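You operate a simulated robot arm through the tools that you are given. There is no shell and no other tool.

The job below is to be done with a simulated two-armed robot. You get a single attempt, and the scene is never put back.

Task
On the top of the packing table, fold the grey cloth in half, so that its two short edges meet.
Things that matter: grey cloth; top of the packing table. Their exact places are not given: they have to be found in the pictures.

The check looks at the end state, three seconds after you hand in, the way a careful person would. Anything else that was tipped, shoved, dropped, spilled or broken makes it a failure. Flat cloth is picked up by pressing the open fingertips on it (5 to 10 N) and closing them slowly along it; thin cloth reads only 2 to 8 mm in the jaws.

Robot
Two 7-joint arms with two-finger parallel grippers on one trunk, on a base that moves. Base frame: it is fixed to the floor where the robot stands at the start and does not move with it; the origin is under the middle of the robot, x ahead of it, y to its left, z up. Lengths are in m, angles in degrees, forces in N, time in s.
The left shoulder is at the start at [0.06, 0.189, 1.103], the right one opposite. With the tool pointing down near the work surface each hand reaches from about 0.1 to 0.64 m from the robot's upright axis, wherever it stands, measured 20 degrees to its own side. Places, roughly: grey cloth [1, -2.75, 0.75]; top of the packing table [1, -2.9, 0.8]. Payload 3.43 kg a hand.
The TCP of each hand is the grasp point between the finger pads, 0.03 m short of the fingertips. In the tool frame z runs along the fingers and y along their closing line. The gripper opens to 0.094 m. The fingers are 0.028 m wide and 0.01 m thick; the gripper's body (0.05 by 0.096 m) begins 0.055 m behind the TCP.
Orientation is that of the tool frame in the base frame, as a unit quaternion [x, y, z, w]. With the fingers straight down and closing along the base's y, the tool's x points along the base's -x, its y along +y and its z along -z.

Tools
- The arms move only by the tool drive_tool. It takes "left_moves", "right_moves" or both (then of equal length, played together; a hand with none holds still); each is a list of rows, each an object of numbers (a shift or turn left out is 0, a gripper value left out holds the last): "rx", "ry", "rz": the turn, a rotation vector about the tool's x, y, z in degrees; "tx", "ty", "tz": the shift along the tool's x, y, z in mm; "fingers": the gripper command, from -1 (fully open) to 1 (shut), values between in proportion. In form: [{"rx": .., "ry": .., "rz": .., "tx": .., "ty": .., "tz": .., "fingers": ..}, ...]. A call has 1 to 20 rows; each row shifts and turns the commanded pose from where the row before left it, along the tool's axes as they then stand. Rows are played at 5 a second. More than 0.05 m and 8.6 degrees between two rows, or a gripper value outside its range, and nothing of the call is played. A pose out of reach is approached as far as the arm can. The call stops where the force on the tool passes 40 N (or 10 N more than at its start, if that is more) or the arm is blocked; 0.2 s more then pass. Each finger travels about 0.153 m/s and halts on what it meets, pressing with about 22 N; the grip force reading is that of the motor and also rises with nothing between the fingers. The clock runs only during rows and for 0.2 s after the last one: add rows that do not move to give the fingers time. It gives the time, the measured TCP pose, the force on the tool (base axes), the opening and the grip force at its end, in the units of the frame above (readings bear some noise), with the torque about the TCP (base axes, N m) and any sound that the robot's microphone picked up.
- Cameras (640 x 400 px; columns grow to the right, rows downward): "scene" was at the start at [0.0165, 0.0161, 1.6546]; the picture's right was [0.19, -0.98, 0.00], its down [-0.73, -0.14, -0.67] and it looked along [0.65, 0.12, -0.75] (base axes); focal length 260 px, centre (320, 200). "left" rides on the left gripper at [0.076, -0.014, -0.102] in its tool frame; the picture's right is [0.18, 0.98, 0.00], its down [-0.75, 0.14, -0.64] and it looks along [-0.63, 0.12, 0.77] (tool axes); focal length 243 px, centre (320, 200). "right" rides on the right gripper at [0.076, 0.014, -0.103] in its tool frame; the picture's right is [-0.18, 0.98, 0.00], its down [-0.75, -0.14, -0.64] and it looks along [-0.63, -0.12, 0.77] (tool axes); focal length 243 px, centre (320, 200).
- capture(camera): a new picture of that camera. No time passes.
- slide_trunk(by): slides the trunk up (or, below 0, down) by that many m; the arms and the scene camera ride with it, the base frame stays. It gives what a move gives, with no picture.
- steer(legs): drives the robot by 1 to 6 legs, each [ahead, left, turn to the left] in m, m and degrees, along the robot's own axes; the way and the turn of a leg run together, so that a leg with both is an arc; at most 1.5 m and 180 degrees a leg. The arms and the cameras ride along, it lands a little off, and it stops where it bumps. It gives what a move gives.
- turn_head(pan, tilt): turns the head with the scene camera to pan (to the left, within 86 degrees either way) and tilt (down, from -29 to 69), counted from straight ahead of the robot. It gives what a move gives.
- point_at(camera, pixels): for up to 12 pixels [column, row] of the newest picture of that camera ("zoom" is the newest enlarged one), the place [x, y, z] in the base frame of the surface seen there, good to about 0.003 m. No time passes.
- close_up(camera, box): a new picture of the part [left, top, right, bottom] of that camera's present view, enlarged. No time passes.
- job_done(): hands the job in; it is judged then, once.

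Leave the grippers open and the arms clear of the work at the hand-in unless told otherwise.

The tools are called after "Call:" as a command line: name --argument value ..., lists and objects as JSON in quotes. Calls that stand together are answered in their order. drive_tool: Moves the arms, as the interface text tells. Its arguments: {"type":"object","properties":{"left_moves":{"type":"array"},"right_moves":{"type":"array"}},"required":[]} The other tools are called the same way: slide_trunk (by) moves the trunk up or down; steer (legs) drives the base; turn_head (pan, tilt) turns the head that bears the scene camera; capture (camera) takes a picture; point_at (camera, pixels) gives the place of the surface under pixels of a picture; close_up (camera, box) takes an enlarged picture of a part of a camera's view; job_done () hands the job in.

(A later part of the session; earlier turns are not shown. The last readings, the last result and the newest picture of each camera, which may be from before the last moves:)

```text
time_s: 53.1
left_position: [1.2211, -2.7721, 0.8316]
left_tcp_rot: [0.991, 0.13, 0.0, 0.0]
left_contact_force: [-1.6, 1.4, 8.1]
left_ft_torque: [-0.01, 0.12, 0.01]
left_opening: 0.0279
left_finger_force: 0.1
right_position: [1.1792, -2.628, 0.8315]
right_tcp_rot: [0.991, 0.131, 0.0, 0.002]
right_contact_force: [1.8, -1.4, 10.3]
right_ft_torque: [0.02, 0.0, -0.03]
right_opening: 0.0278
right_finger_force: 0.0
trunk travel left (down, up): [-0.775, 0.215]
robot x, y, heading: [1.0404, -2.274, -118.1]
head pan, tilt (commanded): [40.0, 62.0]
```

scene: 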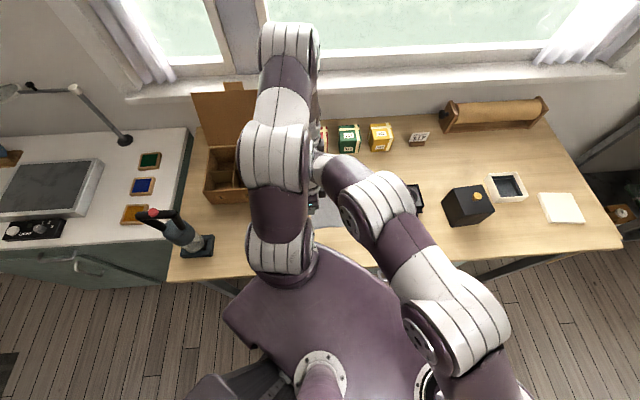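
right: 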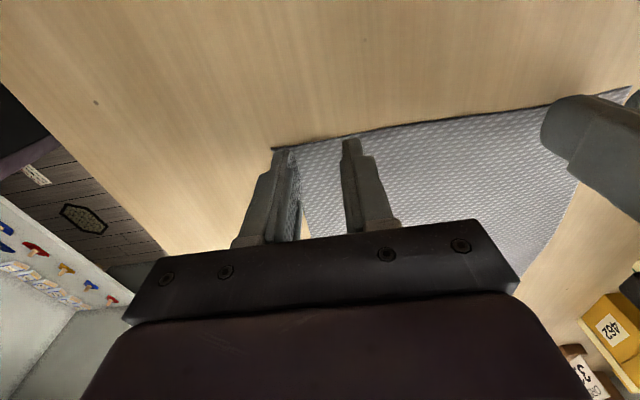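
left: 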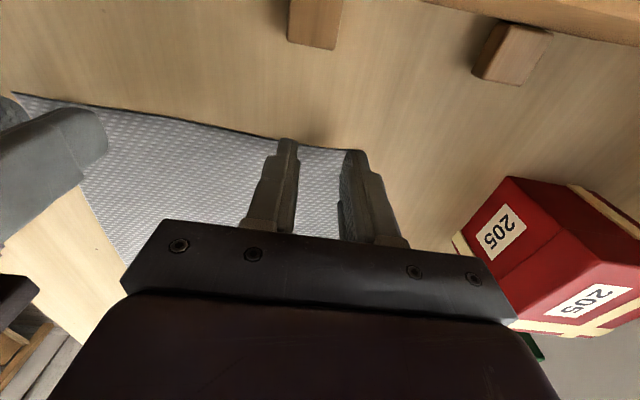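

Both presses are in the 8–10 N range. Now I close both hands slowly (about 2.4 mm of opening per row), then hold.

Call:
drive_tool --left_moves '[{"fingers": 0.45}, {"fingers": 0.5}, {"fingers": 0.55}, {"fingers": 0.6}, {"fingers": 0.65}, {"fingers": 0.7}, {"fingers": 0.75}, {"fingers": 0.8}, {"fingers": 0.85}, {"fingers": 0.9}, {"fingers": 0.95}, {"fingers": 1.0}, {}, {}, {}]' --right_moves '[{"tz": -0.2, "fingers": 0.45}, {"fingers": 0.5}, {"fingers": 0.55}, {"fingers": 0.6}, {"fingers": 0.65}, {"fingers": 0.7}, {"fingers": 0.75}, {"fingers": 0.8}, {"fingers": 0.85}, {"fingers": 0.9}, {"fingers": 0.95}, {"fingers": 1.0}, {}, {}, {}]'

Call:
close_up --camera "right" --box '[220, 80, 460, 230]'

Call:
close_up --camera "left" --box '[200, 80, 440, 230]'

```text
time_s: 56.3
left_position: [1.2211, -2.7708, 0.8321]
left_tcp_rot: [0.991, 0.131, 0.0, 0.0]
left_contact_force: [-6.4, 19.5, 14.2]
left_ft_torque: [0.54, 0.25, -0.15]
left_opening: 0.0017
left_finger_force: 21.4
right_position: [1.1789, -2.6283, 0.8318]
right_tcp_rot: [0.991, 0.132, 0.0, 0.001]
right_contact_force: [4.9, -16.9, 0.8]
right_ft_torque: [-0.58, -0.15, 0.14]
right_opening: 0.0021
right_finger_force: 21.6
trunk travel left (down, up): [-0.775, 0.215]
robot x, y, heading: [1.0354, -2.2702, -118.0]
head pan, tilt (commanded): [40.0, 62.0]
```

```text
2.67 times, centred on (340, 155) of right
```

zoom: 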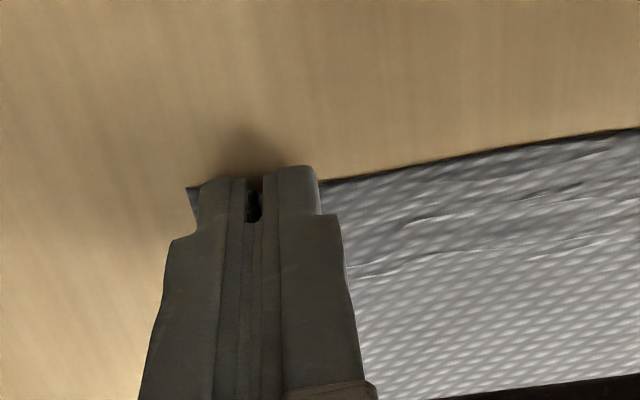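

```text
2.67 times, centred on (320, 155) of left
```

zoom: 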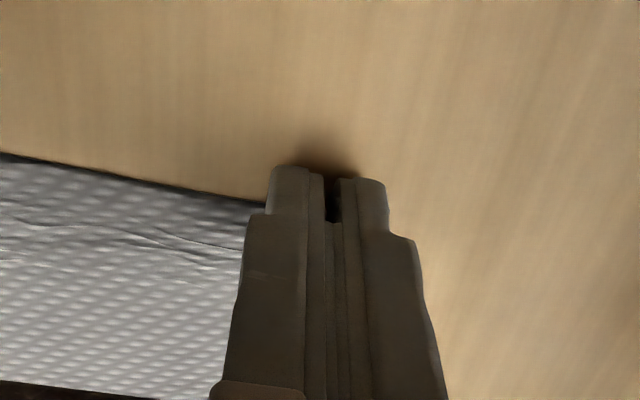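

Jaws read 1.7 and 2.1 mm and the hands feel about 18 N pulling toward each other, so the cloth is held taut between them. I relax that by moving the hands 3 mm toward each other, then lift 15 mm and look.

Call:
drive_tool --left_moves '[{"ty": -1.5}, {"ty": -1.5}, {"tz": -2}, {"tz": -4}, {"tz": -5}, {"tz": -5}, {}]' --right_moves '[{"ty": 1.5}, {"ty": 1.5}, {"tz": -2}, {"tz": -4}, {"tz": -5}, {"tz": -5}, {}]'

Call:
close_up --camera "right" --box '[220, 80, 540, 280]'

Call:
close_up --camera "left" --box '[100, 80, 420, 280]'

```text
time_s: 57.9
left_position: [1.2204, -2.7715, 0.8465]
left_tcp_rot: [0.992, 0.13, 0.0, 0.001]
left_contact_force: [-2.5, 7.7, 0.1]
left_ft_torque: [0.25, 0.12, -0.05]
left_opening: 0.0019
left_finger_force: 22.1
right_position: [1.1798, -2.6311, 0.8465]
right_tcp_rot: [0.991, 0.131, 0.0, -0.001]
right_contact_force: [2.0, -7.8, -0.9]
right_ft_torque: [-0.24, -0.06, 0.08]
right_opening: 0.0018
right_finger_force: 21.7
trunk travel left (down, up): [-0.775, 0.215]
robot x, y, heading: [1.0376, -2.2726, -118.0]
head pan, tilt (commanded): [40.0, 62.0]
```

```text
2.00 times, centred on (380, 180) of right
```

zoom: 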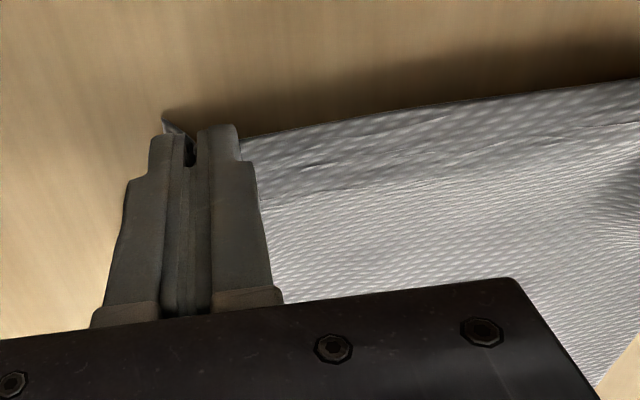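

```text
2.00 times, centred on (260, 180) of left
```

zoom: 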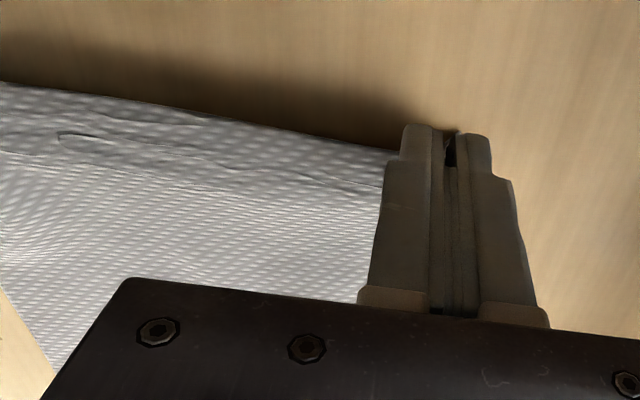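

Both corners are lifted, the edge hanging straight between the hands. But about 17 mm of cloth is inside the jaws, which would make dog-ears when folded over. I'll set it down, open slowly while pressing lightly to smooth it, and re-grip with only about 8 mm overlap.

Call:
drive_tool --left_moves '[{"tz": 5}, {"tz": 5}, {"tz": 4}, {"tz": 1.5}, {"fingers": 0.9}, {"fingers": 0.8}, {"fingers": 0.7}, {"fingers": 0.6}, {"fingers": 0.5}, {"fingers": 0.404}, {}]' --right_moves '[{"tz": 5}, {"tz": 5}, {"tz": 4}, {"tz": 1.5}, {"fingers": 0.9}, {"fingers": 0.8}, {"fingers": 0.7}, {"fingers": 0.6}, {"fingers": 0.5}, {"fingers": 0.404}, {}]'

Call:
close_up --camera "right" --box '[220, 80, 540, 280]'

Call:
close_up --camera "left" --box '[100, 80, 420, 280]'

```text
time_s: 60.3
left_position: [1.2205, -2.7704, 0.8307]
left_tcp_rot: [0.992, 0.13, 0.0, 0.002]
left_contact_force: [0.0, -2.9, 11.4]
left_ft_torque: [0.01, 0.08, 0.01]
left_opening: 0.0249
left_finger_force: 0.0
right_position: [1.1797, -2.6312, 0.8296]
right_tcp_rot: [0.991, 0.131, 0.0, -0.001]
right_contact_force: [0.5, -1.2, 2.2]
right_ft_torque: [0.0, -0.01, 0.0]
right_opening: 0.0274
right_finger_force: 0.1
trunk travel left (down, up): [-0.775, 0.215]
robot x, y, heading: [1.0393, -2.2755, -118.1]
head pan, tilt (commanded): [40.0, 62.0]
```

```text
2.00 times, centred on (380, 180) of right
```

zoom: 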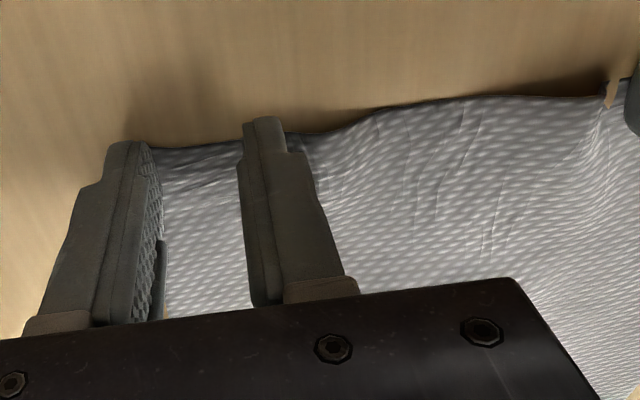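

```text
2.00 times, centred on (260, 180) of left
```

zoom: 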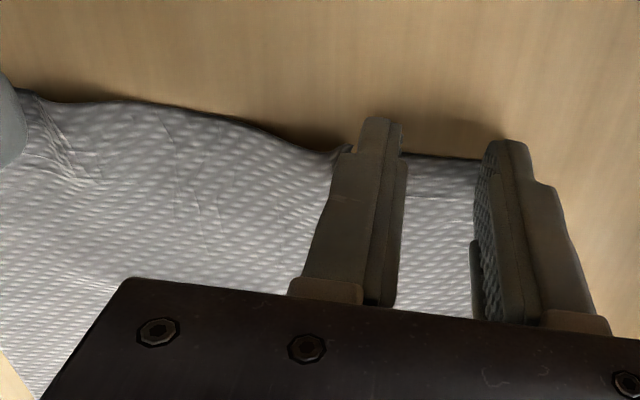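

Opening pushed a small bulge into the middle of the edge. I lift both hands 40 mm clear and look how the cloth relaxes.

Call:
drive_tool --left_moves '[{"tz": -3}, {"tz": -10}, {"tz": -20}, {"tz": -20}, {}, {}]' --right_moves '[{"tz": -3}, {"tz": -10}, {"tz": -20}, {"tz": -20}, {}, {}]'

Call:
capture --camera "right"

Call:
capture --camera "left"

```text
time_s: 61.7
left_position: [1.2192, -2.7708, 0.8843]
left_tcp_rot: [0.991, 0.13, 0.0, 0.0]
left_contact_force: [0.2, 0.2, -0.1]
left_ft_torque: [-0.04, 0.01, 0.03]
left_opening: 0.0279
left_finger_force: 0.0
right_position: [1.1796, -2.631, 0.8831]
right_tcp_rot: [0.991, 0.131, 0.0, -0.001]
right_contact_force: [-0.2, 0.6, -0.6]
right_ft_torque: [0.01, 0.0, 0.01]
right_opening: 0.0278
right_finger_force: 0.1
trunk travel left (down, up): [-0.775, 0.215]
robot x, y, heading: [1.0419, -2.2742, -117.9]
head pan, tilt (commanded): [40.0, 62.0]
```

```text
taken
```

right: 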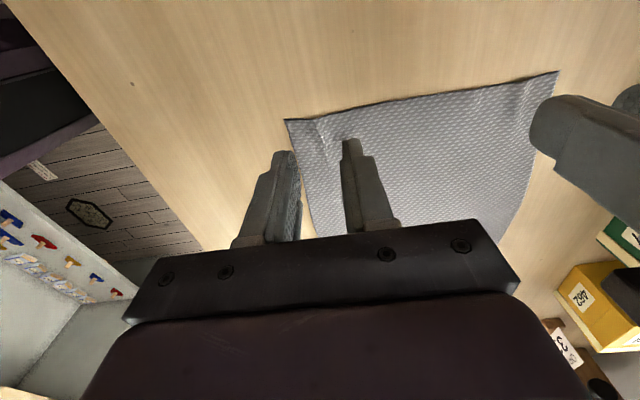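

```text
taken
```

left: 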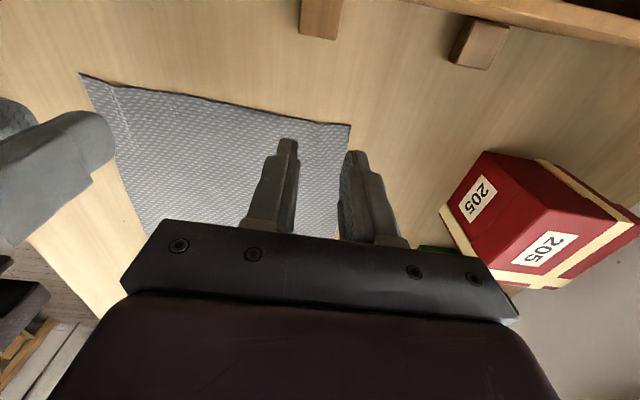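

The cloth sprang back nearly flat, so it has useful stiffness. I measure the edge again.

Call:
point_at --camera "right" --pixels '[[287, 121], [556, 72], [350, 113], [420, 100], [480, 87], [310, 210], [535, 110], [525, 180]]'

Call:
point_at --camera "left" --pixels '[[82, 77], [350, 127], [140, 89], [210, 99], [280, 112], [115, 150], [140, 210], [345, 150]]'

Call:
close_up --camera "right" --box '[260, 50, 580, 250]'

```text
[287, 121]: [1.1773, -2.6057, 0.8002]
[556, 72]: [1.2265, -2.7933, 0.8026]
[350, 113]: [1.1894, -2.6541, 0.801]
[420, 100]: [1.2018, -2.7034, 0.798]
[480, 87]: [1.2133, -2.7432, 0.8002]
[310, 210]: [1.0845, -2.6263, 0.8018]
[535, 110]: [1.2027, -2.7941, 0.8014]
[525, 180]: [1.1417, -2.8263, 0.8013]
```

```text
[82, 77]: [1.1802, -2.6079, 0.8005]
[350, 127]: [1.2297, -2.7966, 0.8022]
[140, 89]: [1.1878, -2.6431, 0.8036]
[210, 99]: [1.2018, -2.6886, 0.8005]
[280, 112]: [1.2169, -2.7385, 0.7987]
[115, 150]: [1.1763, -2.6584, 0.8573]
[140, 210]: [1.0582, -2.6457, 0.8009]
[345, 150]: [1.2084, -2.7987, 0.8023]
```

```text
2.00 times, centred on (420, 150) of right
```

zoom: 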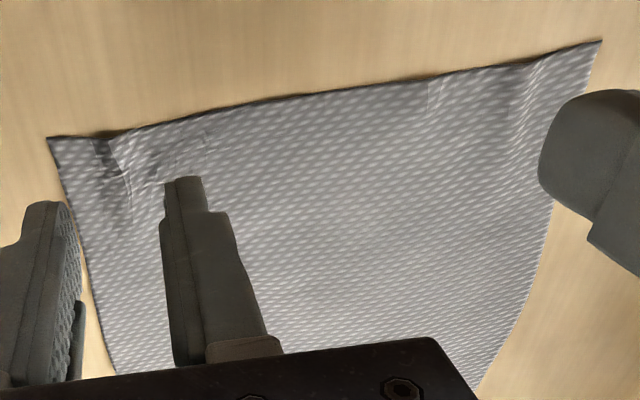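

The edge runs at constant offset; I shift the hands outward (left hand +8 mm, right +10 mm) for about 9 mm of overlap and come down again in stages to light contact.

Call:
drive_tool --left_moves '[{"tx": 8, "ty": -1}, {"tz": 20}, {"tz": 20}, {"tz": 8}, {"tz": 3}, {"tz": 1}, {}, {}]' --right_moves '[{"tx": 10, "ty": 3}, {"tz": 20}, {"tz": 20}, {"tz": 8}, {"tz": 3}, {"tz": 1.5}, {}, {}]'

Call:
close_up --camera "right" --box '[220, 80, 540, 280]'

Call:
close_up --camera "left" --box '[100, 80, 420, 280]'

```text
time_s: 63.5
left_position: [1.2273, -2.7678, 0.8322]
left_tcp_rot: [0.991, 0.131, 0.0, -0.001]
left_contact_force: [0.6, 0.5, 0.5]
left_ft_torque: [0.03, -0.06, -0.01]
left_opening: 0.028
left_finger_force: 0.1
right_position: [1.1907, -2.6319, 0.8325]
right_tcp_rot: [0.991, 0.131, -0.001, 0.001]
right_contact_force: [0.0, 0.5, -0.7]
right_ft_torque: [0.03, 0.02, -0.01]
right_opening: 0.0281
right_finger_force: 0.0
trunk travel left (down, up): [-0.775, 0.215]
robot x, y, heading: [1.0433, -2.2736, -117.8]
head pan, tilt (commanded): [40.0, 62.0]
```

```text
2.00 times, centred on (380, 180) of right
```

zoom: 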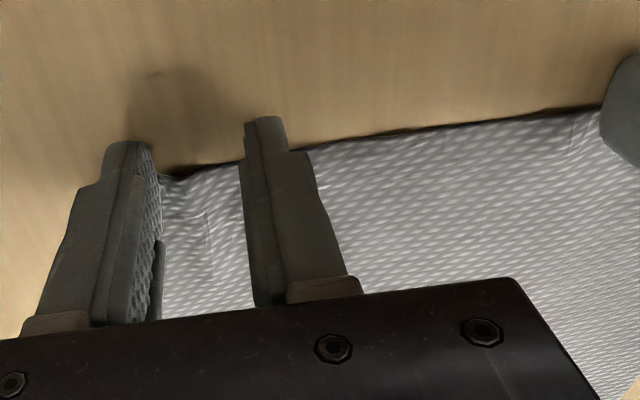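

```text
2.00 times, centred on (260, 180) of left
```

zoom: 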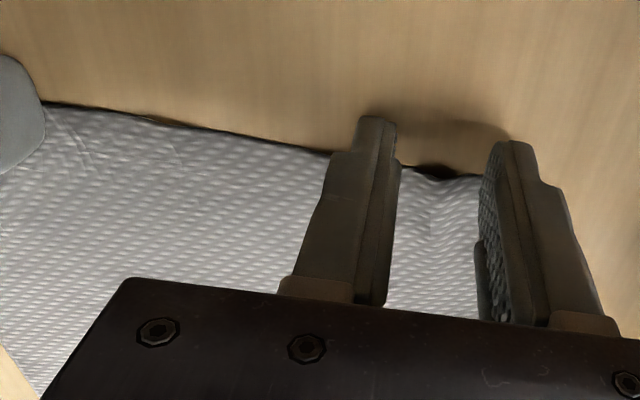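

Fingers straddle the small ridges at both corners, with no contact yet. I press down in small steps.

Call:
drive_tool --left_moves '[{"tz": 0.8}, {"tz": 0.5}, {}, {}]' --right_moves '[{"tz": 0.8}, {"tz": 0.5}, {}, {}]'

```text
time_s: 64.5
left_position: [1.2285, -2.7674, 0.8304]
left_tcp_rot: [0.991, 0.13, 0.0, 0.0]
left_contact_force: [0.9, -0.3, 1.1]
left_ft_torque: [0.03, 0.04, -0.04]
left_opening: 0.0282
left_finger_force: 0.0
right_position: [1.1919, -2.6317, 0.8321]
right_tcp_rot: [0.991, 0.13, -0.001, 0.001]
right_contact_force: [-1.0, -1.4, 8.4]
right_ft_torque: [-0.03, 0.13, 0.06]
right_opening: 0.0275
right_finger_force: 0.0
trunk travel left (down, up): [-0.775, 0.215]
robot x, y, heading: [1.0411, -2.2768, -118.0]
head pan, tilt (commanded): [40.0, 62.0]
```

Right presses with 8.4 N; left only 1.1 N. I lower the left a little more.

Call:
drive_tool --left_moves '[{"tz": 0.6}, {}, {}]' --right_moves '[{}, {}, {}]'

```text
time_s: 65.3
left_position: [1.2281, -2.768, 0.8302]
left_tcp_rot: [0.991, 0.131, 0.0, 0.002]
left_contact_force: [0.0, -1.5, 11.6]
left_ft_torque: [0.07, 0.16, 0.0]
left_opening: 0.028
left_finger_force: 0.1
right_position: [1.1901, -2.6309, 0.8308]
right_tcp_rot: [0.991, 0.132, 0.0, 0.0]
right_contact_force: [0.8, -1.6, 7.3]
right_ft_torque: [0.0, 0.06, 0.02]
right_opening: 0.0276
right_finger_force: 0.0
trunk travel left (down, up): [-0.775, 0.215]
robot x, y, heading: [1.044, -2.277, -118.2]
head pan, tilt (commanded): [40.0, 62.0]
```

Left 11.6 N, right 7.3 N. I ease the left 0.3 mm and close slowly, letting the hands drift toward each other by about 4 mm to limit the pull.

Call:
drive_tool --left_moves '[{"tz": -0.3, "fingers": 0.45, "ty": -0.3}, {"fingers": 0.5, "ty": -0.3}, {"fingers": 0.55, "ty": -0.3}, {"fingers": 0.6, "ty": -0.3}, {"fingers": 0.65, "ty": -0.3}, {"fingers": 0.7, "ty": -0.3}, {"fingers": 0.75, "ty": -0.3}, {"fingers": 0.8, "ty": -0.3}, {"fingers": 0.85, "ty": -0.3}, {"fingers": 0.9, "ty": -0.3}, {"fingers": 0.95, "ty": -0.3}, {"fingers": 1.0, "ty": -0.3}, {}, {}, {}]' --right_moves '[{"fingers": 0.45, "ty": 0.3}, {"fingers": 0.5, "ty": 0.3}, {"fingers": 0.55, "ty": 0.3}, {"fingers": 0.6, "ty": 0.3}, {"fingers": 0.65, "ty": 0.3}, {"fingers": 0.7, "ty": 0.3}, {"fingers": 0.75, "ty": 0.3}, {"fingers": 0.8, "ty": 0.3}, {"fingers": 0.85, "ty": 0.3}, {"fingers": 0.9, "ty": 0.3}, {"fingers": 0.95, "ty": 0.3}, {"fingers": 1.0, "ty": 0.3}, {}, {}, {}]'

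Call:
close_up --camera "right" --box '[220, 80, 540, 280]'

Call:
close_up --camera "left" --box '[100, 80, 420, 280]'

```text
time_s: 68.5
left_position: [1.2266, -2.7637, 0.8314]
left_tcp_rot: [0.991, 0.131, 0.0, 0.002]
left_contact_force: [0.2, -4.8, 17.8]
left_ft_torque: [-0.17, 0.21, 0.03]
left_opening: 0.0017
left_finger_force: 21.6
right_position: [1.1897, -2.6348, 0.8301]
right_tcp_rot: [0.991, 0.131, 0.0, 0.001]
right_contact_force: [-1.9, 2.4, 10.8]
right_ft_torque: [0.05, 0.15, -0.01]
right_opening: 0.002
right_finger_force: 21.8
trunk travel left (down, up): [-0.775, 0.215]
robot x, y, heading: [1.0385, -2.2722, -118.0]
head pan, tilt (commanded): [40.0, 62.0]
```

```text
2.00 times, centred on (380, 180) of right
```

zoom: 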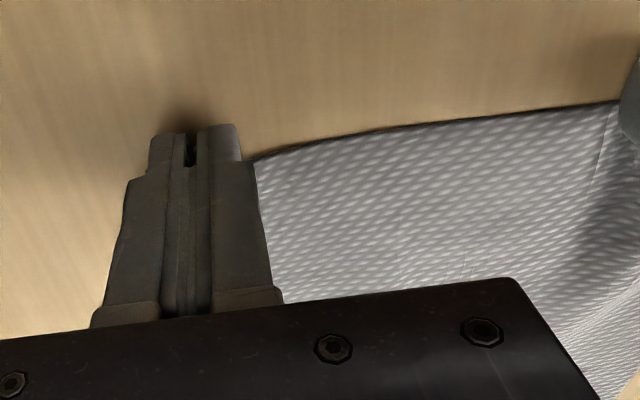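

```text
2.00 times, centred on (260, 180) of left
```

zoom: 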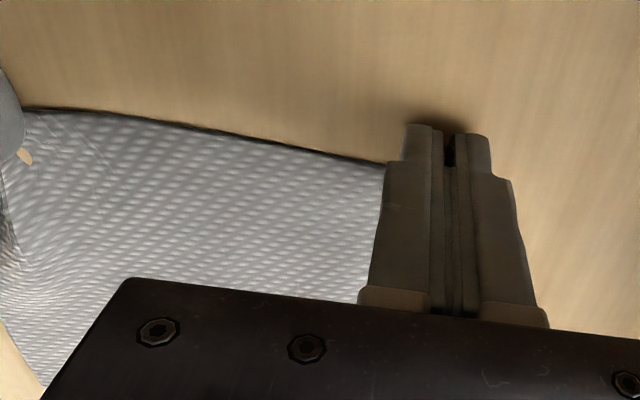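

Jaws read 1.7 and 2.0 mm again. I lift 20 mm gently and check that both corners come up.

Call:
drive_tool --left_moves '[{"tz": -3}, {"tz": -5}, {"tz": -6}, {"tz": -6}, {}]' --right_moves '[{"tz": -3}, {"tz": -5}, {"tz": -6}, {"tz": -6}, {}]'

Call:
close_up --camera "right" --box '[220, 80, 540, 280]'

Call:
close_up --camera "left" --box '[100, 80, 420, 280]'

```text
time_s: 69.7
left_position: [1.2265, -2.7638, 0.8492]
left_tcp_rot: [0.991, 0.131, -0.001, 0.0]
left_contact_force: [0.4, 0.4, 0.8]
left_ft_torque: [0.0, 0.02, 0.0]
left_opening: 0.0016
left_finger_force: 22.2
right_position: [1.1904, -2.6363, 0.8497]
right_tcp_rot: [0.991, 0.131, -0.001, -0.001]
right_contact_force: [-0.4, 0.7, -0.2]
right_ft_torque: [0.0, -0.05, 0.01]
right_opening: 0.0019
right_finger_force: 21.9
trunk travel left (down, up): [-0.775, 0.215]
robot x, y, heading: [1.0402, -2.2728, -118.0]
head pan, tilt (commanded): [40.0, 62.0]
```

```text
2.00 times, centred on (380, 180) of right
```

zoom: 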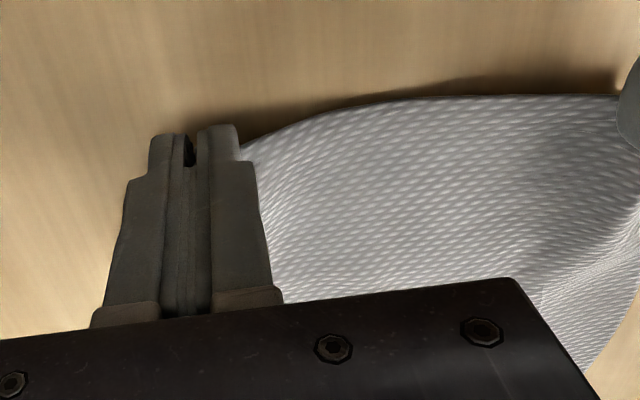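

```text
2.00 times, centred on (260, 180) of left
```

zoom: 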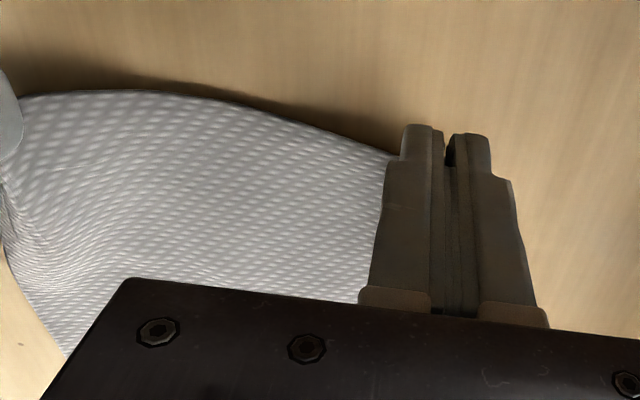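

Both corners are lifted; the edge between is slack. I spread the hands 5 mm each until a slight tension shows.

Call:
drive_tool --left_moves '[{"ty": 2}, {"ty": 1.5}, {"ty": 1.5}, {}]' --right_moves '[{"ty": -2}, {"ty": -1.5}, {"ty": -1.5}, {}]'

Call:
close_up --camera "right" --box '[220, 80, 540, 280]'

```text
time_s: 70.7
left_position: [1.2289, -2.7686, 0.8501]
left_tcp_rot: [0.991, 0.131, 0.0, -0.001]
left_contact_force: [0.0, 1.1, -0.6]
left_ft_torque: [0.02, 0.04, -0.06]
left_opening: 0.0014
left_finger_force: 21.6
right_position: [1.1905, -2.6304, 0.8508]
right_tcp_rot: [0.991, 0.131, -0.001, 0.0]
right_contact_force: [0.4, 0.2, -0.5]
right_ft_torque: [-0.06, 0.03, 0.0]
right_opening: 0.0018
right_finger_force: 21.6
trunk travel left (down, up): [-0.775, 0.215]
robot x, y, heading: [1.039, -2.2746, -117.7]
head pan, tilt (commanded): [40.0, 62.0]
```

```text
2.00 times, centred on (380, 180) of right
```

zoom: 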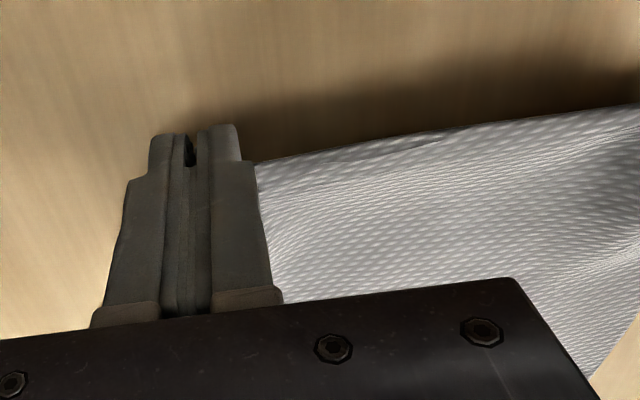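

The edge is now straight with almost no tension. I swing it up in an arc about the fold line (first half: 115 mm to the right, up 85 mm) in 12 slow rows.

Call:
drive_tool --left_moves '[{"tx": -3.3, "tz": -11.7}, {"tx": -4.8, "tz": -11.3}, {"tx": -6.2, "tz": -10.7}, {"tx": -7.5, "tz": -9.9}, {"tx": -8.8, "tz": -9.2}, {"tx": -9.9, "tz": -8.2}, {"tx": -10.9, "tz": -7.1}, {"tx": -11.8, "tz": -6.0}, {"tx": -12.5, "tz": -4.7}, {"tx": -12.8, "tz": -3.4}, {"tx": -13.3, "tz": -2.1}, {"tx": -13.5, "tz": -0.7}, {}, {}]' --right_moves '[{"tx": -3.3, "tz": -11.7}, {"tx": -4.8, "tz": -11.3}, {"tx": -6.2, "tz": -10.7}, {"tx": -7.5, "tz": -9.9}, {"tx": -8.8, "tz": -9.2}, {"tx": -9.9, "tz": -8.2}, {"tx": -10.9, "tz": -7.1}, {"tx": -11.8, "tz": -6.0}, {"tx": -12.5, "tz": -4.7}, {"tx": -12.8, "tz": -3.4}, {"tx": -13.3, "tz": -2.1}, {"tx": -13.5, "tz": -0.7}, {}, {}]'

Call:
capture --camera "right"

Call:
capture --camera "left"

Call:
capture --camera "scene"

```text
time_s: 73.7
left_position: [1.1175, -2.7978, 0.9343]
left_tcp_rot: [0.991, 0.131, 0.0, 0.0]
left_contact_force: [-0.4, 1.3, -0.2]
left_ft_torque: [0.06, 0.01, -0.01]
left_opening: 0.0017
left_finger_force: 21.8
right_position: [1.0787, -2.6598, 0.9364]
right_tcp_rot: [0.991, 0.132, 0.0, 0.0]
right_contact_force: [0.2, -1.8, -0.1]
right_ft_torque: [-0.07, -0.03, 0.0]
right_opening: 0.0021
right_finger_force: 21.7
trunk travel left (down, up): [-0.775, 0.215]
robot x, y, heading: [1.0415, -2.2753, -118.1]
head pan, tilt (commanded): [40.0, 62.0]
```

```text
taken
```

right: 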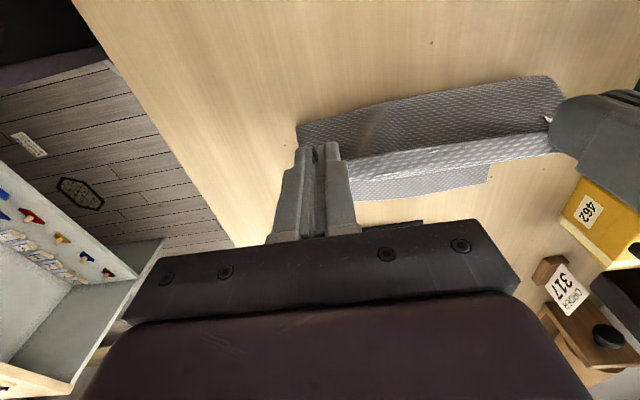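

```text
taken
```

left: 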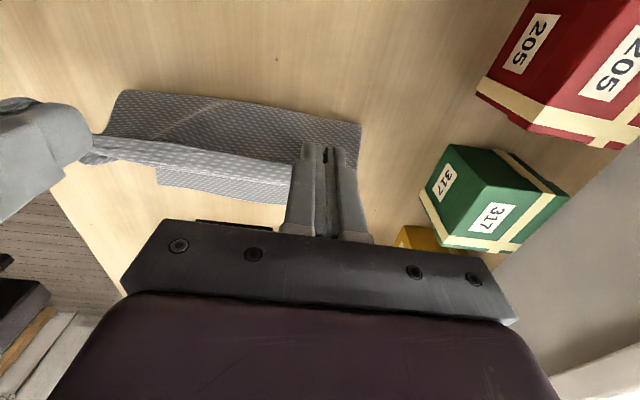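

```text
taken
```

scene: 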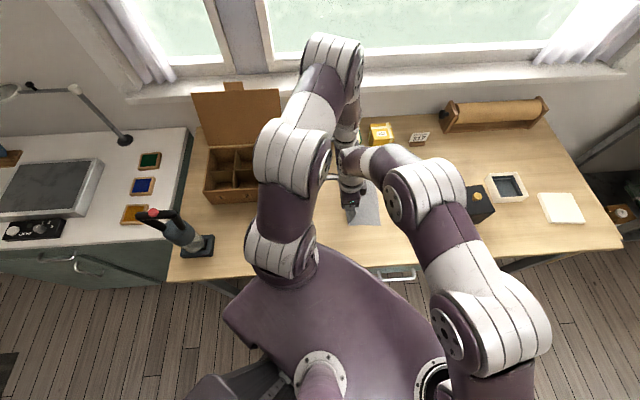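

Both corners are held and the cloth stands up; I check where the bulge on the left and the lower right edge are.

Call:
point_at --camera "right" --pixels '[[300, 125], [400, 98], [550, 78], [487, 182], [489, 167], [360, 198], [420, 193], [430, 120], [350, 135], [550, 118]]'

Call:
point_at --camera "left" --pixels '[[123, 93], [240, 103], [358, 127], [160, 183], [280, 202], [350, 165], [110, 130], [200, 145]]'

```text
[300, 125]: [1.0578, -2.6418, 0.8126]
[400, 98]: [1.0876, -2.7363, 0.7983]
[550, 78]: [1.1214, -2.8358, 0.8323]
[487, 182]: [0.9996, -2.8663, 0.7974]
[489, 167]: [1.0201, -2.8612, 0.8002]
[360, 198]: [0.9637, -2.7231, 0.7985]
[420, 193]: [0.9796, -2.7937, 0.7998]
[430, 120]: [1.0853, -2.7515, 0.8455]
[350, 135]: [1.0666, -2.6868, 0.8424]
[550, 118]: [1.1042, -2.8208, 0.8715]
```

```text
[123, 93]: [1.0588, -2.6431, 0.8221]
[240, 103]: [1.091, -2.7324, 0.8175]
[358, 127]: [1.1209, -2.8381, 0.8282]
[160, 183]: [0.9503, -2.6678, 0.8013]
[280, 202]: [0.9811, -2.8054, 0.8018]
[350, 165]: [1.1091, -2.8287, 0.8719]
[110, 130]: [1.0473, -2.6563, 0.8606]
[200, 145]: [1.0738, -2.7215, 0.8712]
```

The fold line sits right at mid-cloth and the lower right edge hasn't moved. Now I tilt both hands 25° about their closing axis (wrists toward the right), in place, and check the sense.

Call:
drive_tool --left_moves '[{"ry": 5}, {"ry": 5}, {"ry": 5}, {"ry": 5}, {"ry": 5}, {}]' --right_moves '[{"ry": 5}, {"ry": 5}, {"ry": 5}, {"ry": 5}, {"ry": 5}, {}]'

Call:
capture --camera "scene"

Call:
capture --camera "left"

```text
time_s: 75.1
left_position: [1.1168, -2.7995, 0.935]
left_tcp_rot: [0.968, 0.128, 0.215, -0.028]
left_contact_force: [0.2, 1.9, -0.5]
left_ft_torque: [0.12, 0.03, 0.01]
left_opening: 0.0015
left_finger_force: 21.7
right_position: [1.0784, -2.6599, 0.9364]
right_tcp_rot: [0.968, 0.128, 0.215, -0.029]
right_contact_force: [1.4, -2.0, 0.3]
right_ft_torque: [-0.07, -0.03, -0.01]
right_opening: 0.0018
right_finger_force: 22.3
trunk travel left (down, up): [-0.775, 0.215]
robot x, y, heading: [1.0408, -2.2736, -118.2]
head pan, tilt (commanded): [40.0, 62.0]
```

```text
taken
```

scene: 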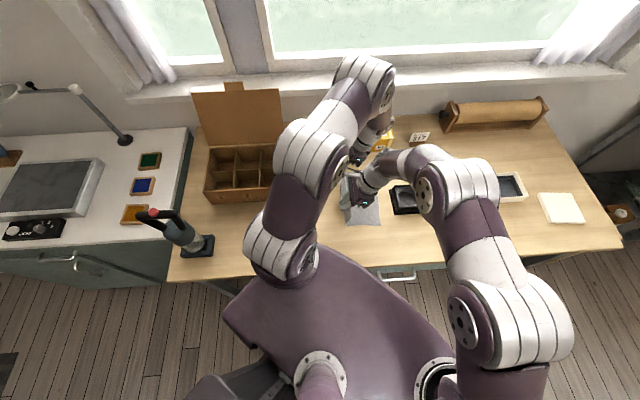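

```text
taken
```

left: 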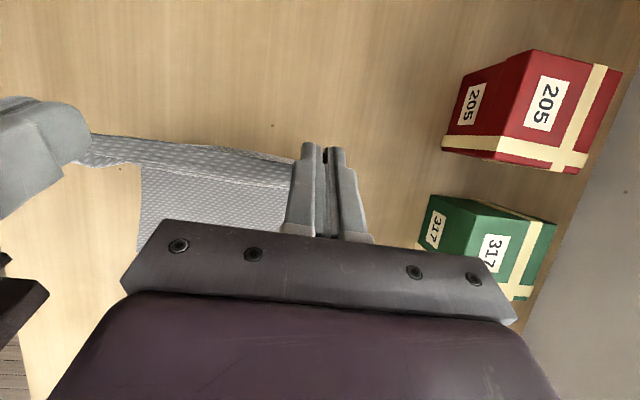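

The tilt is right: fingers now point down-left with wrists to the right. I continue the arc down to the right side, 10 rows, stopping about 25 mm above the final height.

Call:
drive_tool --left_moves '[{"tx": -15.6, "tz": -6.3}, {"tx": -16.0, "tz": -4.7}, {"tx": -16.2, "tz": -2.9}, {"tx": -16.1, "tz": -1.2}, {"tx": -15.7, "tz": 0.6}, {"tx": -15.0, "tz": 2.4}, {"tx": -14.2, "tz": 4.1}, {"tx": -13.0, "tz": 5.9}, {"tx": -11.6, "tz": 7.4}, {"tx": -10.1, "tz": 8.9}, {}, {}]' --right_moves '[{"tx": -15.6, "tz": -6.3}, {"tx": -16.0, "tz": -4.7}, {"tx": -16.2, "tz": -2.9}, {"tx": -16.1, "tz": -1.2}, {"tx": -15.7, "tz": 0.6}, {"tx": -15.0, "tz": 2.4}, {"tx": -14.2, "tz": 4.1}, {"tx": -13.0, "tz": 5.9}, {"tx": -11.6, "tz": 7.4}, {"tx": -10.1, "tz": 8.9}, {}, {}]'

Call:
capture --camera "scene"

Call:
capture --camera "left"

Call:
capture --camera "right"

```text
time_s: 77.7
left_position: [1.0042, -2.8202, 0.8601]
left_tcp_rot: [0.968, 0.127, 0.214, -0.028]
left_contact_force: [1.1, -0.5, 0.4]
left_ft_torque: [0.0, 0.0, 0.01]
left_opening: 0.0014
left_finger_force: 21.9
left hand out of reach, approached as far as the arm can: row 8, 9
right_position: [0.9576, -2.6936, 0.86]
right_tcp_rot: [0.968, 0.128, 0.215, -0.029]
right_contact_force: [0.1, -0.8, -0.1]
right_ft_torque: [0.03, -0.02, 0.03]
right_opening: 0.0021
right_finger_force: 21.6
trunk travel left (down, up): [-0.775, 0.215]
robot x, y, heading: [1.0403, -2.2735, -117.8]
head pan, tilt (commanded): [40.0, 62.0]
```

```text
taken
```

scene: 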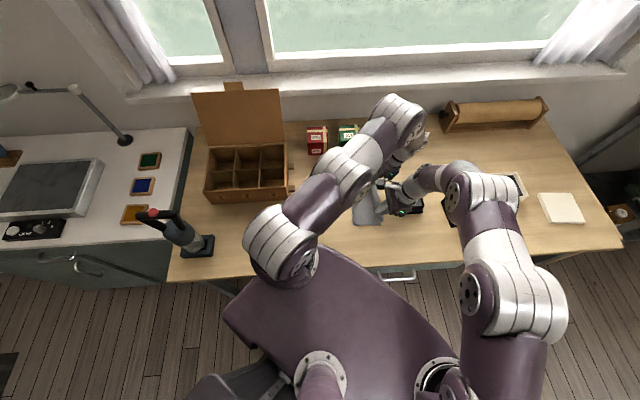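

```text
taken
```

left: 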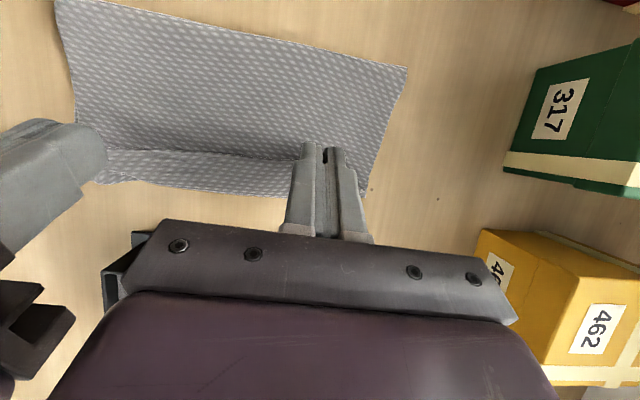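

```text
taken
```

right: 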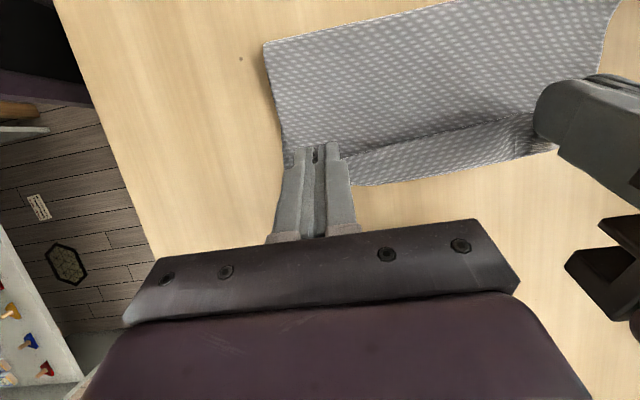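

The left arm hit its reach limit (about 1 cm short of plan). Less tilt brings its wrist back within reach, so I reduce the tilt of both hands by 12° in place and re-read.

Call:
drive_tool --left_moves '[{"ry": -4}, {"ry": -4}, {"ry": -4}, {}]' --right_moves '[{"ry": -4}, {"ry": -4}, {"ry": -4}, {}]'

```text
time_s: 78.7
left_position: [1.0017, -2.8235, 0.8607]
left_tcp_rot: [0.985, 0.13, 0.112, -0.016]
left_contact_force: [0.4, 0.1, -0.5]
left_ft_torque: [0.02, -0.03, 0.0]
left_opening: 0.0013
left_finger_force: 22.1
right_position: [0.9576, -2.6933, 0.8627]
right_tcp_rot: [0.985, 0.131, 0.113, -0.014]
right_contact_force: [0.0, 0.0, -0.3]
right_ft_torque: [0.01, 0.03, -0.02]
right_opening: 0.0018
right_finger_force: 21.3
trunk travel left (down, up): [-0.775, 0.215]
robot x, y, heading: [1.039, -2.2735, -118.2]
head pan, tilt (commanded): [40.0, 62.0]
```

Left is now at 0.237 across / 2.987 deep versus the wanted 0.230 / 2.9925; right is nearly in place. I shift the left −7 mm across and +6 mm deep, the right +2 mm.

Call:
drive_tool --left_moves '[{"tx": -3.4, "ty": 3, "tz": -0.8}, {"tx": -3.4, "ty": 3, "tz": -0.8}, {}]' --right_moves '[{"tx": 1, "tz": 0.2}, {"tx": 1, "tz": 0.2}, {}]'

Call:
capture --camera "left"

Call:
capture --camera "right"

```text
time_s: 79.5
left_position: [0.9972, -2.8313, 0.8618]
left_tcp_rot: [0.985, 0.13, 0.113, -0.014]
left_contact_force: [-0.6, 0.7, 0.7]
left_ft_torque: [0.02, 0.02, -0.03]
left_opening: 0.0018
left_finger_force: 22.0
right_position: [0.9599, -2.6925, 0.8621]
right_tcp_rot: [0.985, 0.131, 0.112, -0.015]
right_contact_force: [0.6, -1.4, 0.1]
right_ft_torque: [0.0, -0.01, -0.03]
right_opening: 0.0018
right_finger_force: 21.9
trunk travel left (down, up): [-0.775, 0.215]
robot x, y, heading: [1.0385, -2.2741, -117.9]
head pan, tilt (commanded): [40.0, 62.0]
```

```text
taken
```

left: 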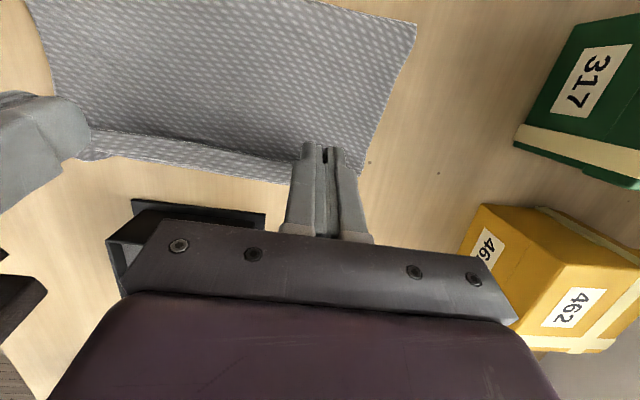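

```text
taken
```

right: 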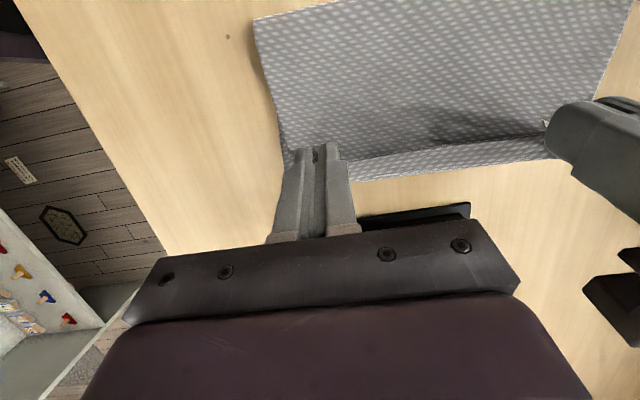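

Both hands now match the plan (0.2305 across; 2.993 and 2.849 deep). I take a close look at the held edge over the lower edge before lowering.

Call:
close_up --camera "left" --box '[60, 80, 380, 280]'

Call:
close_up --camera "right" --box '[260, 80, 580, 280]'

```text
2.00 times, centred on (220, 180) of left
```

zoom: 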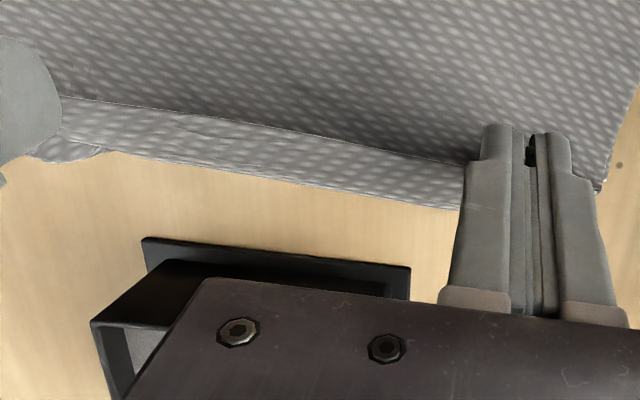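

```text
2.00 times, centred on (420, 180) of right
```

zoom: 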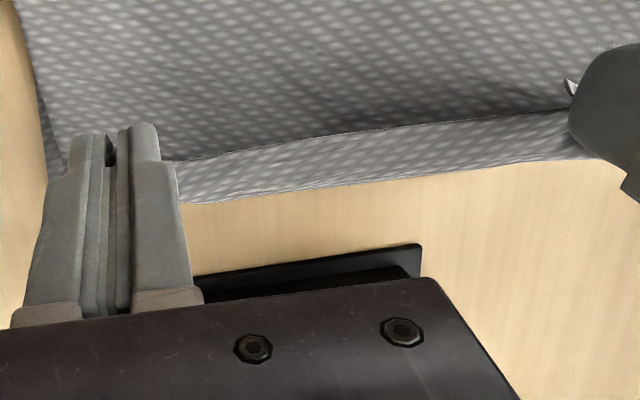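

Call:
point_at --camera "zoom" --pixels '[[300, 142], [300, 155], [300, 175], [300, 187], [450, 120], [450, 150], [450, 166], [200, 158], [200, 198], [540, 112], [540, 158], [300, 100]]'

Call:
point_at --camera "left" --pixels '[[120, 135], [170, 143], [250, 155], [120, 155], [170, 164], [250, 178], [200, 120], [100, 50], [380, 20], [30, 10], [410, 22], [340, 110]]'

```text
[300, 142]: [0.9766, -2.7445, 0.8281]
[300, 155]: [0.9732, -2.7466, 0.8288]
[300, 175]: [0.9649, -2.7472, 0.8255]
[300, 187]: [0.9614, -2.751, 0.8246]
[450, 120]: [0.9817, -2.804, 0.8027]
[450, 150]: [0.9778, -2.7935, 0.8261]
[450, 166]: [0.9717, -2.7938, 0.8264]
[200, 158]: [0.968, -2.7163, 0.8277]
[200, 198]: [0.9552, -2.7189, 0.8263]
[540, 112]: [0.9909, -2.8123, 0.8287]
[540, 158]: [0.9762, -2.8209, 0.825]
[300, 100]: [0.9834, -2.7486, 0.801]
```

```text
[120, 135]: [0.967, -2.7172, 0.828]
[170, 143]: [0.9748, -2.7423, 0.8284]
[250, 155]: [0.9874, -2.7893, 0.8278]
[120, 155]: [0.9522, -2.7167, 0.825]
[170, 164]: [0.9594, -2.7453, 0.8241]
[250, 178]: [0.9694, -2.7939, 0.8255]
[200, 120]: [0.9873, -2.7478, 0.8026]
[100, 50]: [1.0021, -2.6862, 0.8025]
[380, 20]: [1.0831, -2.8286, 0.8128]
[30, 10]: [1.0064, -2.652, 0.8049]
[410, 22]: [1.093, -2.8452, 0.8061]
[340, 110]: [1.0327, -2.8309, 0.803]
```

The held edge forms a 16 mm strip at 26 mm height, with the top layer already lying on the lower one. I check where the fold line is now.

Call:
point_at --camera "right" --pixels '[[256, 20], [259, 30], [300, 12], [340, 4], [270, 60], [280, 110], [290, 150], [275, 90], [620, 20], [605, 70], [595, 95], [400, 60]]'

Call:
close_up --camera "scene" --box '[320, 140, 480, 240]'

```text
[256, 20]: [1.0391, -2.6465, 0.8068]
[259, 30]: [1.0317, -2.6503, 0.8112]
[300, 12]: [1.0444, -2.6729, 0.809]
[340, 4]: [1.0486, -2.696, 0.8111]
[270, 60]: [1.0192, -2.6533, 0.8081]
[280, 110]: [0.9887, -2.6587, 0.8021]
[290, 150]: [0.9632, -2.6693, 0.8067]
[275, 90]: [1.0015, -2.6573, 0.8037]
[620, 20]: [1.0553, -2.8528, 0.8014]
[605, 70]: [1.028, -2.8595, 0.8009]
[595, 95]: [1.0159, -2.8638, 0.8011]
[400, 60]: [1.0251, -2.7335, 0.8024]
```

```text
4.00 times, centred on (400, 190) of scene
```

zoom: 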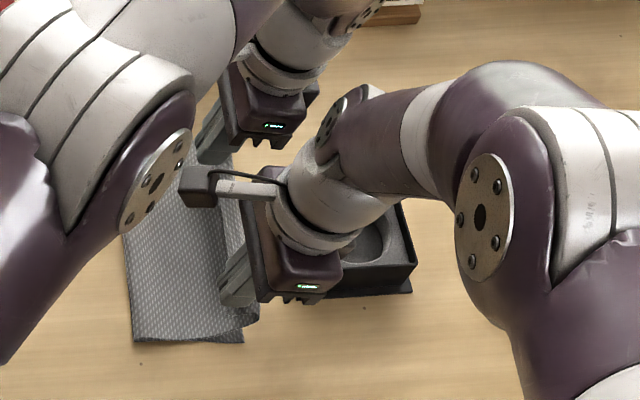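

Call:
point_at --camera "zoom" --pixels '[[136, 338], [240, 340], [254, 320], [200, 335], [128, 270], [180, 300], [225, 160], [250, 325], [230, 328], [260, 300], [225, 342], [170, 338]]'

```text
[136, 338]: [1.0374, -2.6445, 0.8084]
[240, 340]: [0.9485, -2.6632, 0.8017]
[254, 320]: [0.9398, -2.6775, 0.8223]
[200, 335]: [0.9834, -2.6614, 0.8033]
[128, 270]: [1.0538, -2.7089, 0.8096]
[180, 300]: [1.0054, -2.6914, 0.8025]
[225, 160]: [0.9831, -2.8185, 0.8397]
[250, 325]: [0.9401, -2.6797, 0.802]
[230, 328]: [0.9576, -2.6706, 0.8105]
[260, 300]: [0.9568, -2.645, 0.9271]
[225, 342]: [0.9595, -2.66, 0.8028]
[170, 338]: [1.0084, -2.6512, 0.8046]
```

The lower edge is unmoved (0.227), but the fold has tightened to 0.32 instead of 0.343, so the top layer would overshoot by about 4 cm. I raise the held edge and move it back left 50 mm to let the fold roll back, then measure.

Call:
drive_tool --left_moves '[{"tx": 2.3, "tz": -9.7}, {"tx": 4.7, "tz": -8.6}, {"tx": 9.7, "tz": 2.3}, {"tx": 9.7, "tz": 2.3}, {"tx": 9.7, "tz": 2.3}, {"tx": 9.7, "tz": 2.3}, {"tx": 9.7, "tz": 2.3}, {}]' --right_moves '[{"tx": 2.3, "tz": -9.7}, {"tx": 4.7, "tz": -8.6}, {"tx": 9.7, "tz": 2.3}, {"tx": 9.7, "tz": 2.3}, {"tx": 9.7, "tz": 2.3}, {"tx": 9.7, "tz": 2.3}, {"tx": 9.7, "tz": 2.3}, {}]'

Call:
capture --camera "right"

Call:
capture --camera "left"

```text
time_s: 81.3
left_position: [1.0488, -2.8165, 0.8789]
left_tcp_rot: [0.985, 0.13, 0.112, -0.014]
left_contact_force: [0.4, 1.2, 0.5]
left_ft_torque: [0.0, 0.0, 0.0]
left_opening: 0.0013
left_finger_force: 22.4
right_position: [1.0109, -2.6802, 0.8816]
right_tcp_rot: [0.985, 0.131, 0.112, -0.015]
right_contact_force: [0.6, -1.4, -0.1]
right_ft_torque: [-0.02, -0.03, -0.01]
right_opening: 0.0015
right_finger_force: 21.9
trunk travel left (down, up): [-0.775, 0.215]
robot x, y, heading: [1.0373, -2.2743, -118.2]
head pan, tilt (commanded): [40.0, 62.0]
```

```text
taken
```

right: 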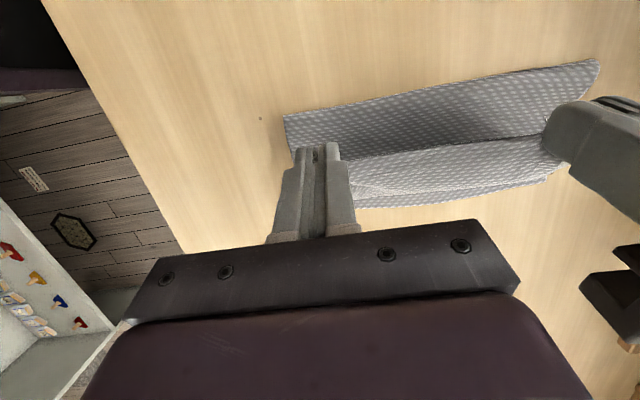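

```text
taken
```

left: 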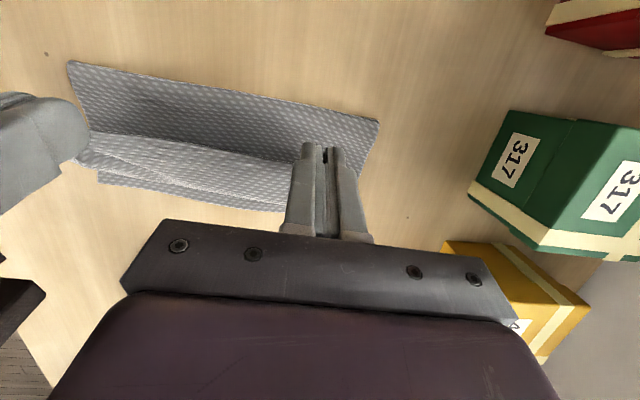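

Call:
point_at --camera "right" --pixels '[[286, 117], [400, 93], [595, 62], [440, 85], [440, 110], [440, 140], [440, 150], [440, 170], [440, 200], [380, 206], [540, 182], [560, 168]]'

Call:
close_up --camera "right" --box '[270, 40, 590, 240]'

```text
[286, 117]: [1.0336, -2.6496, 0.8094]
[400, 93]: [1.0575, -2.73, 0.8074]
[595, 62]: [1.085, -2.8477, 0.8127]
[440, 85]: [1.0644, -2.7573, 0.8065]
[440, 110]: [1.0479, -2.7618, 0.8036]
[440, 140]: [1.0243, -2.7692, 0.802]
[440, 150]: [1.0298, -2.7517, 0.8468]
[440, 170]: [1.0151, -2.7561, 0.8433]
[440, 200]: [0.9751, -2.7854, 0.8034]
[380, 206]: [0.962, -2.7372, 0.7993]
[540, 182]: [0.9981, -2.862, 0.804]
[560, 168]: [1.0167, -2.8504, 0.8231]
```

```text
2.00 times, centred on (430, 140) of right
```

zoom: 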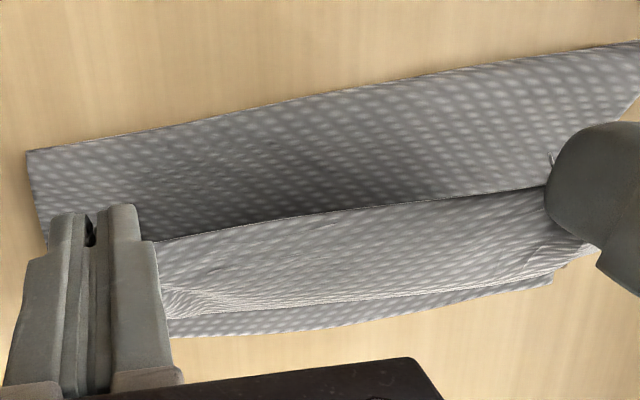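

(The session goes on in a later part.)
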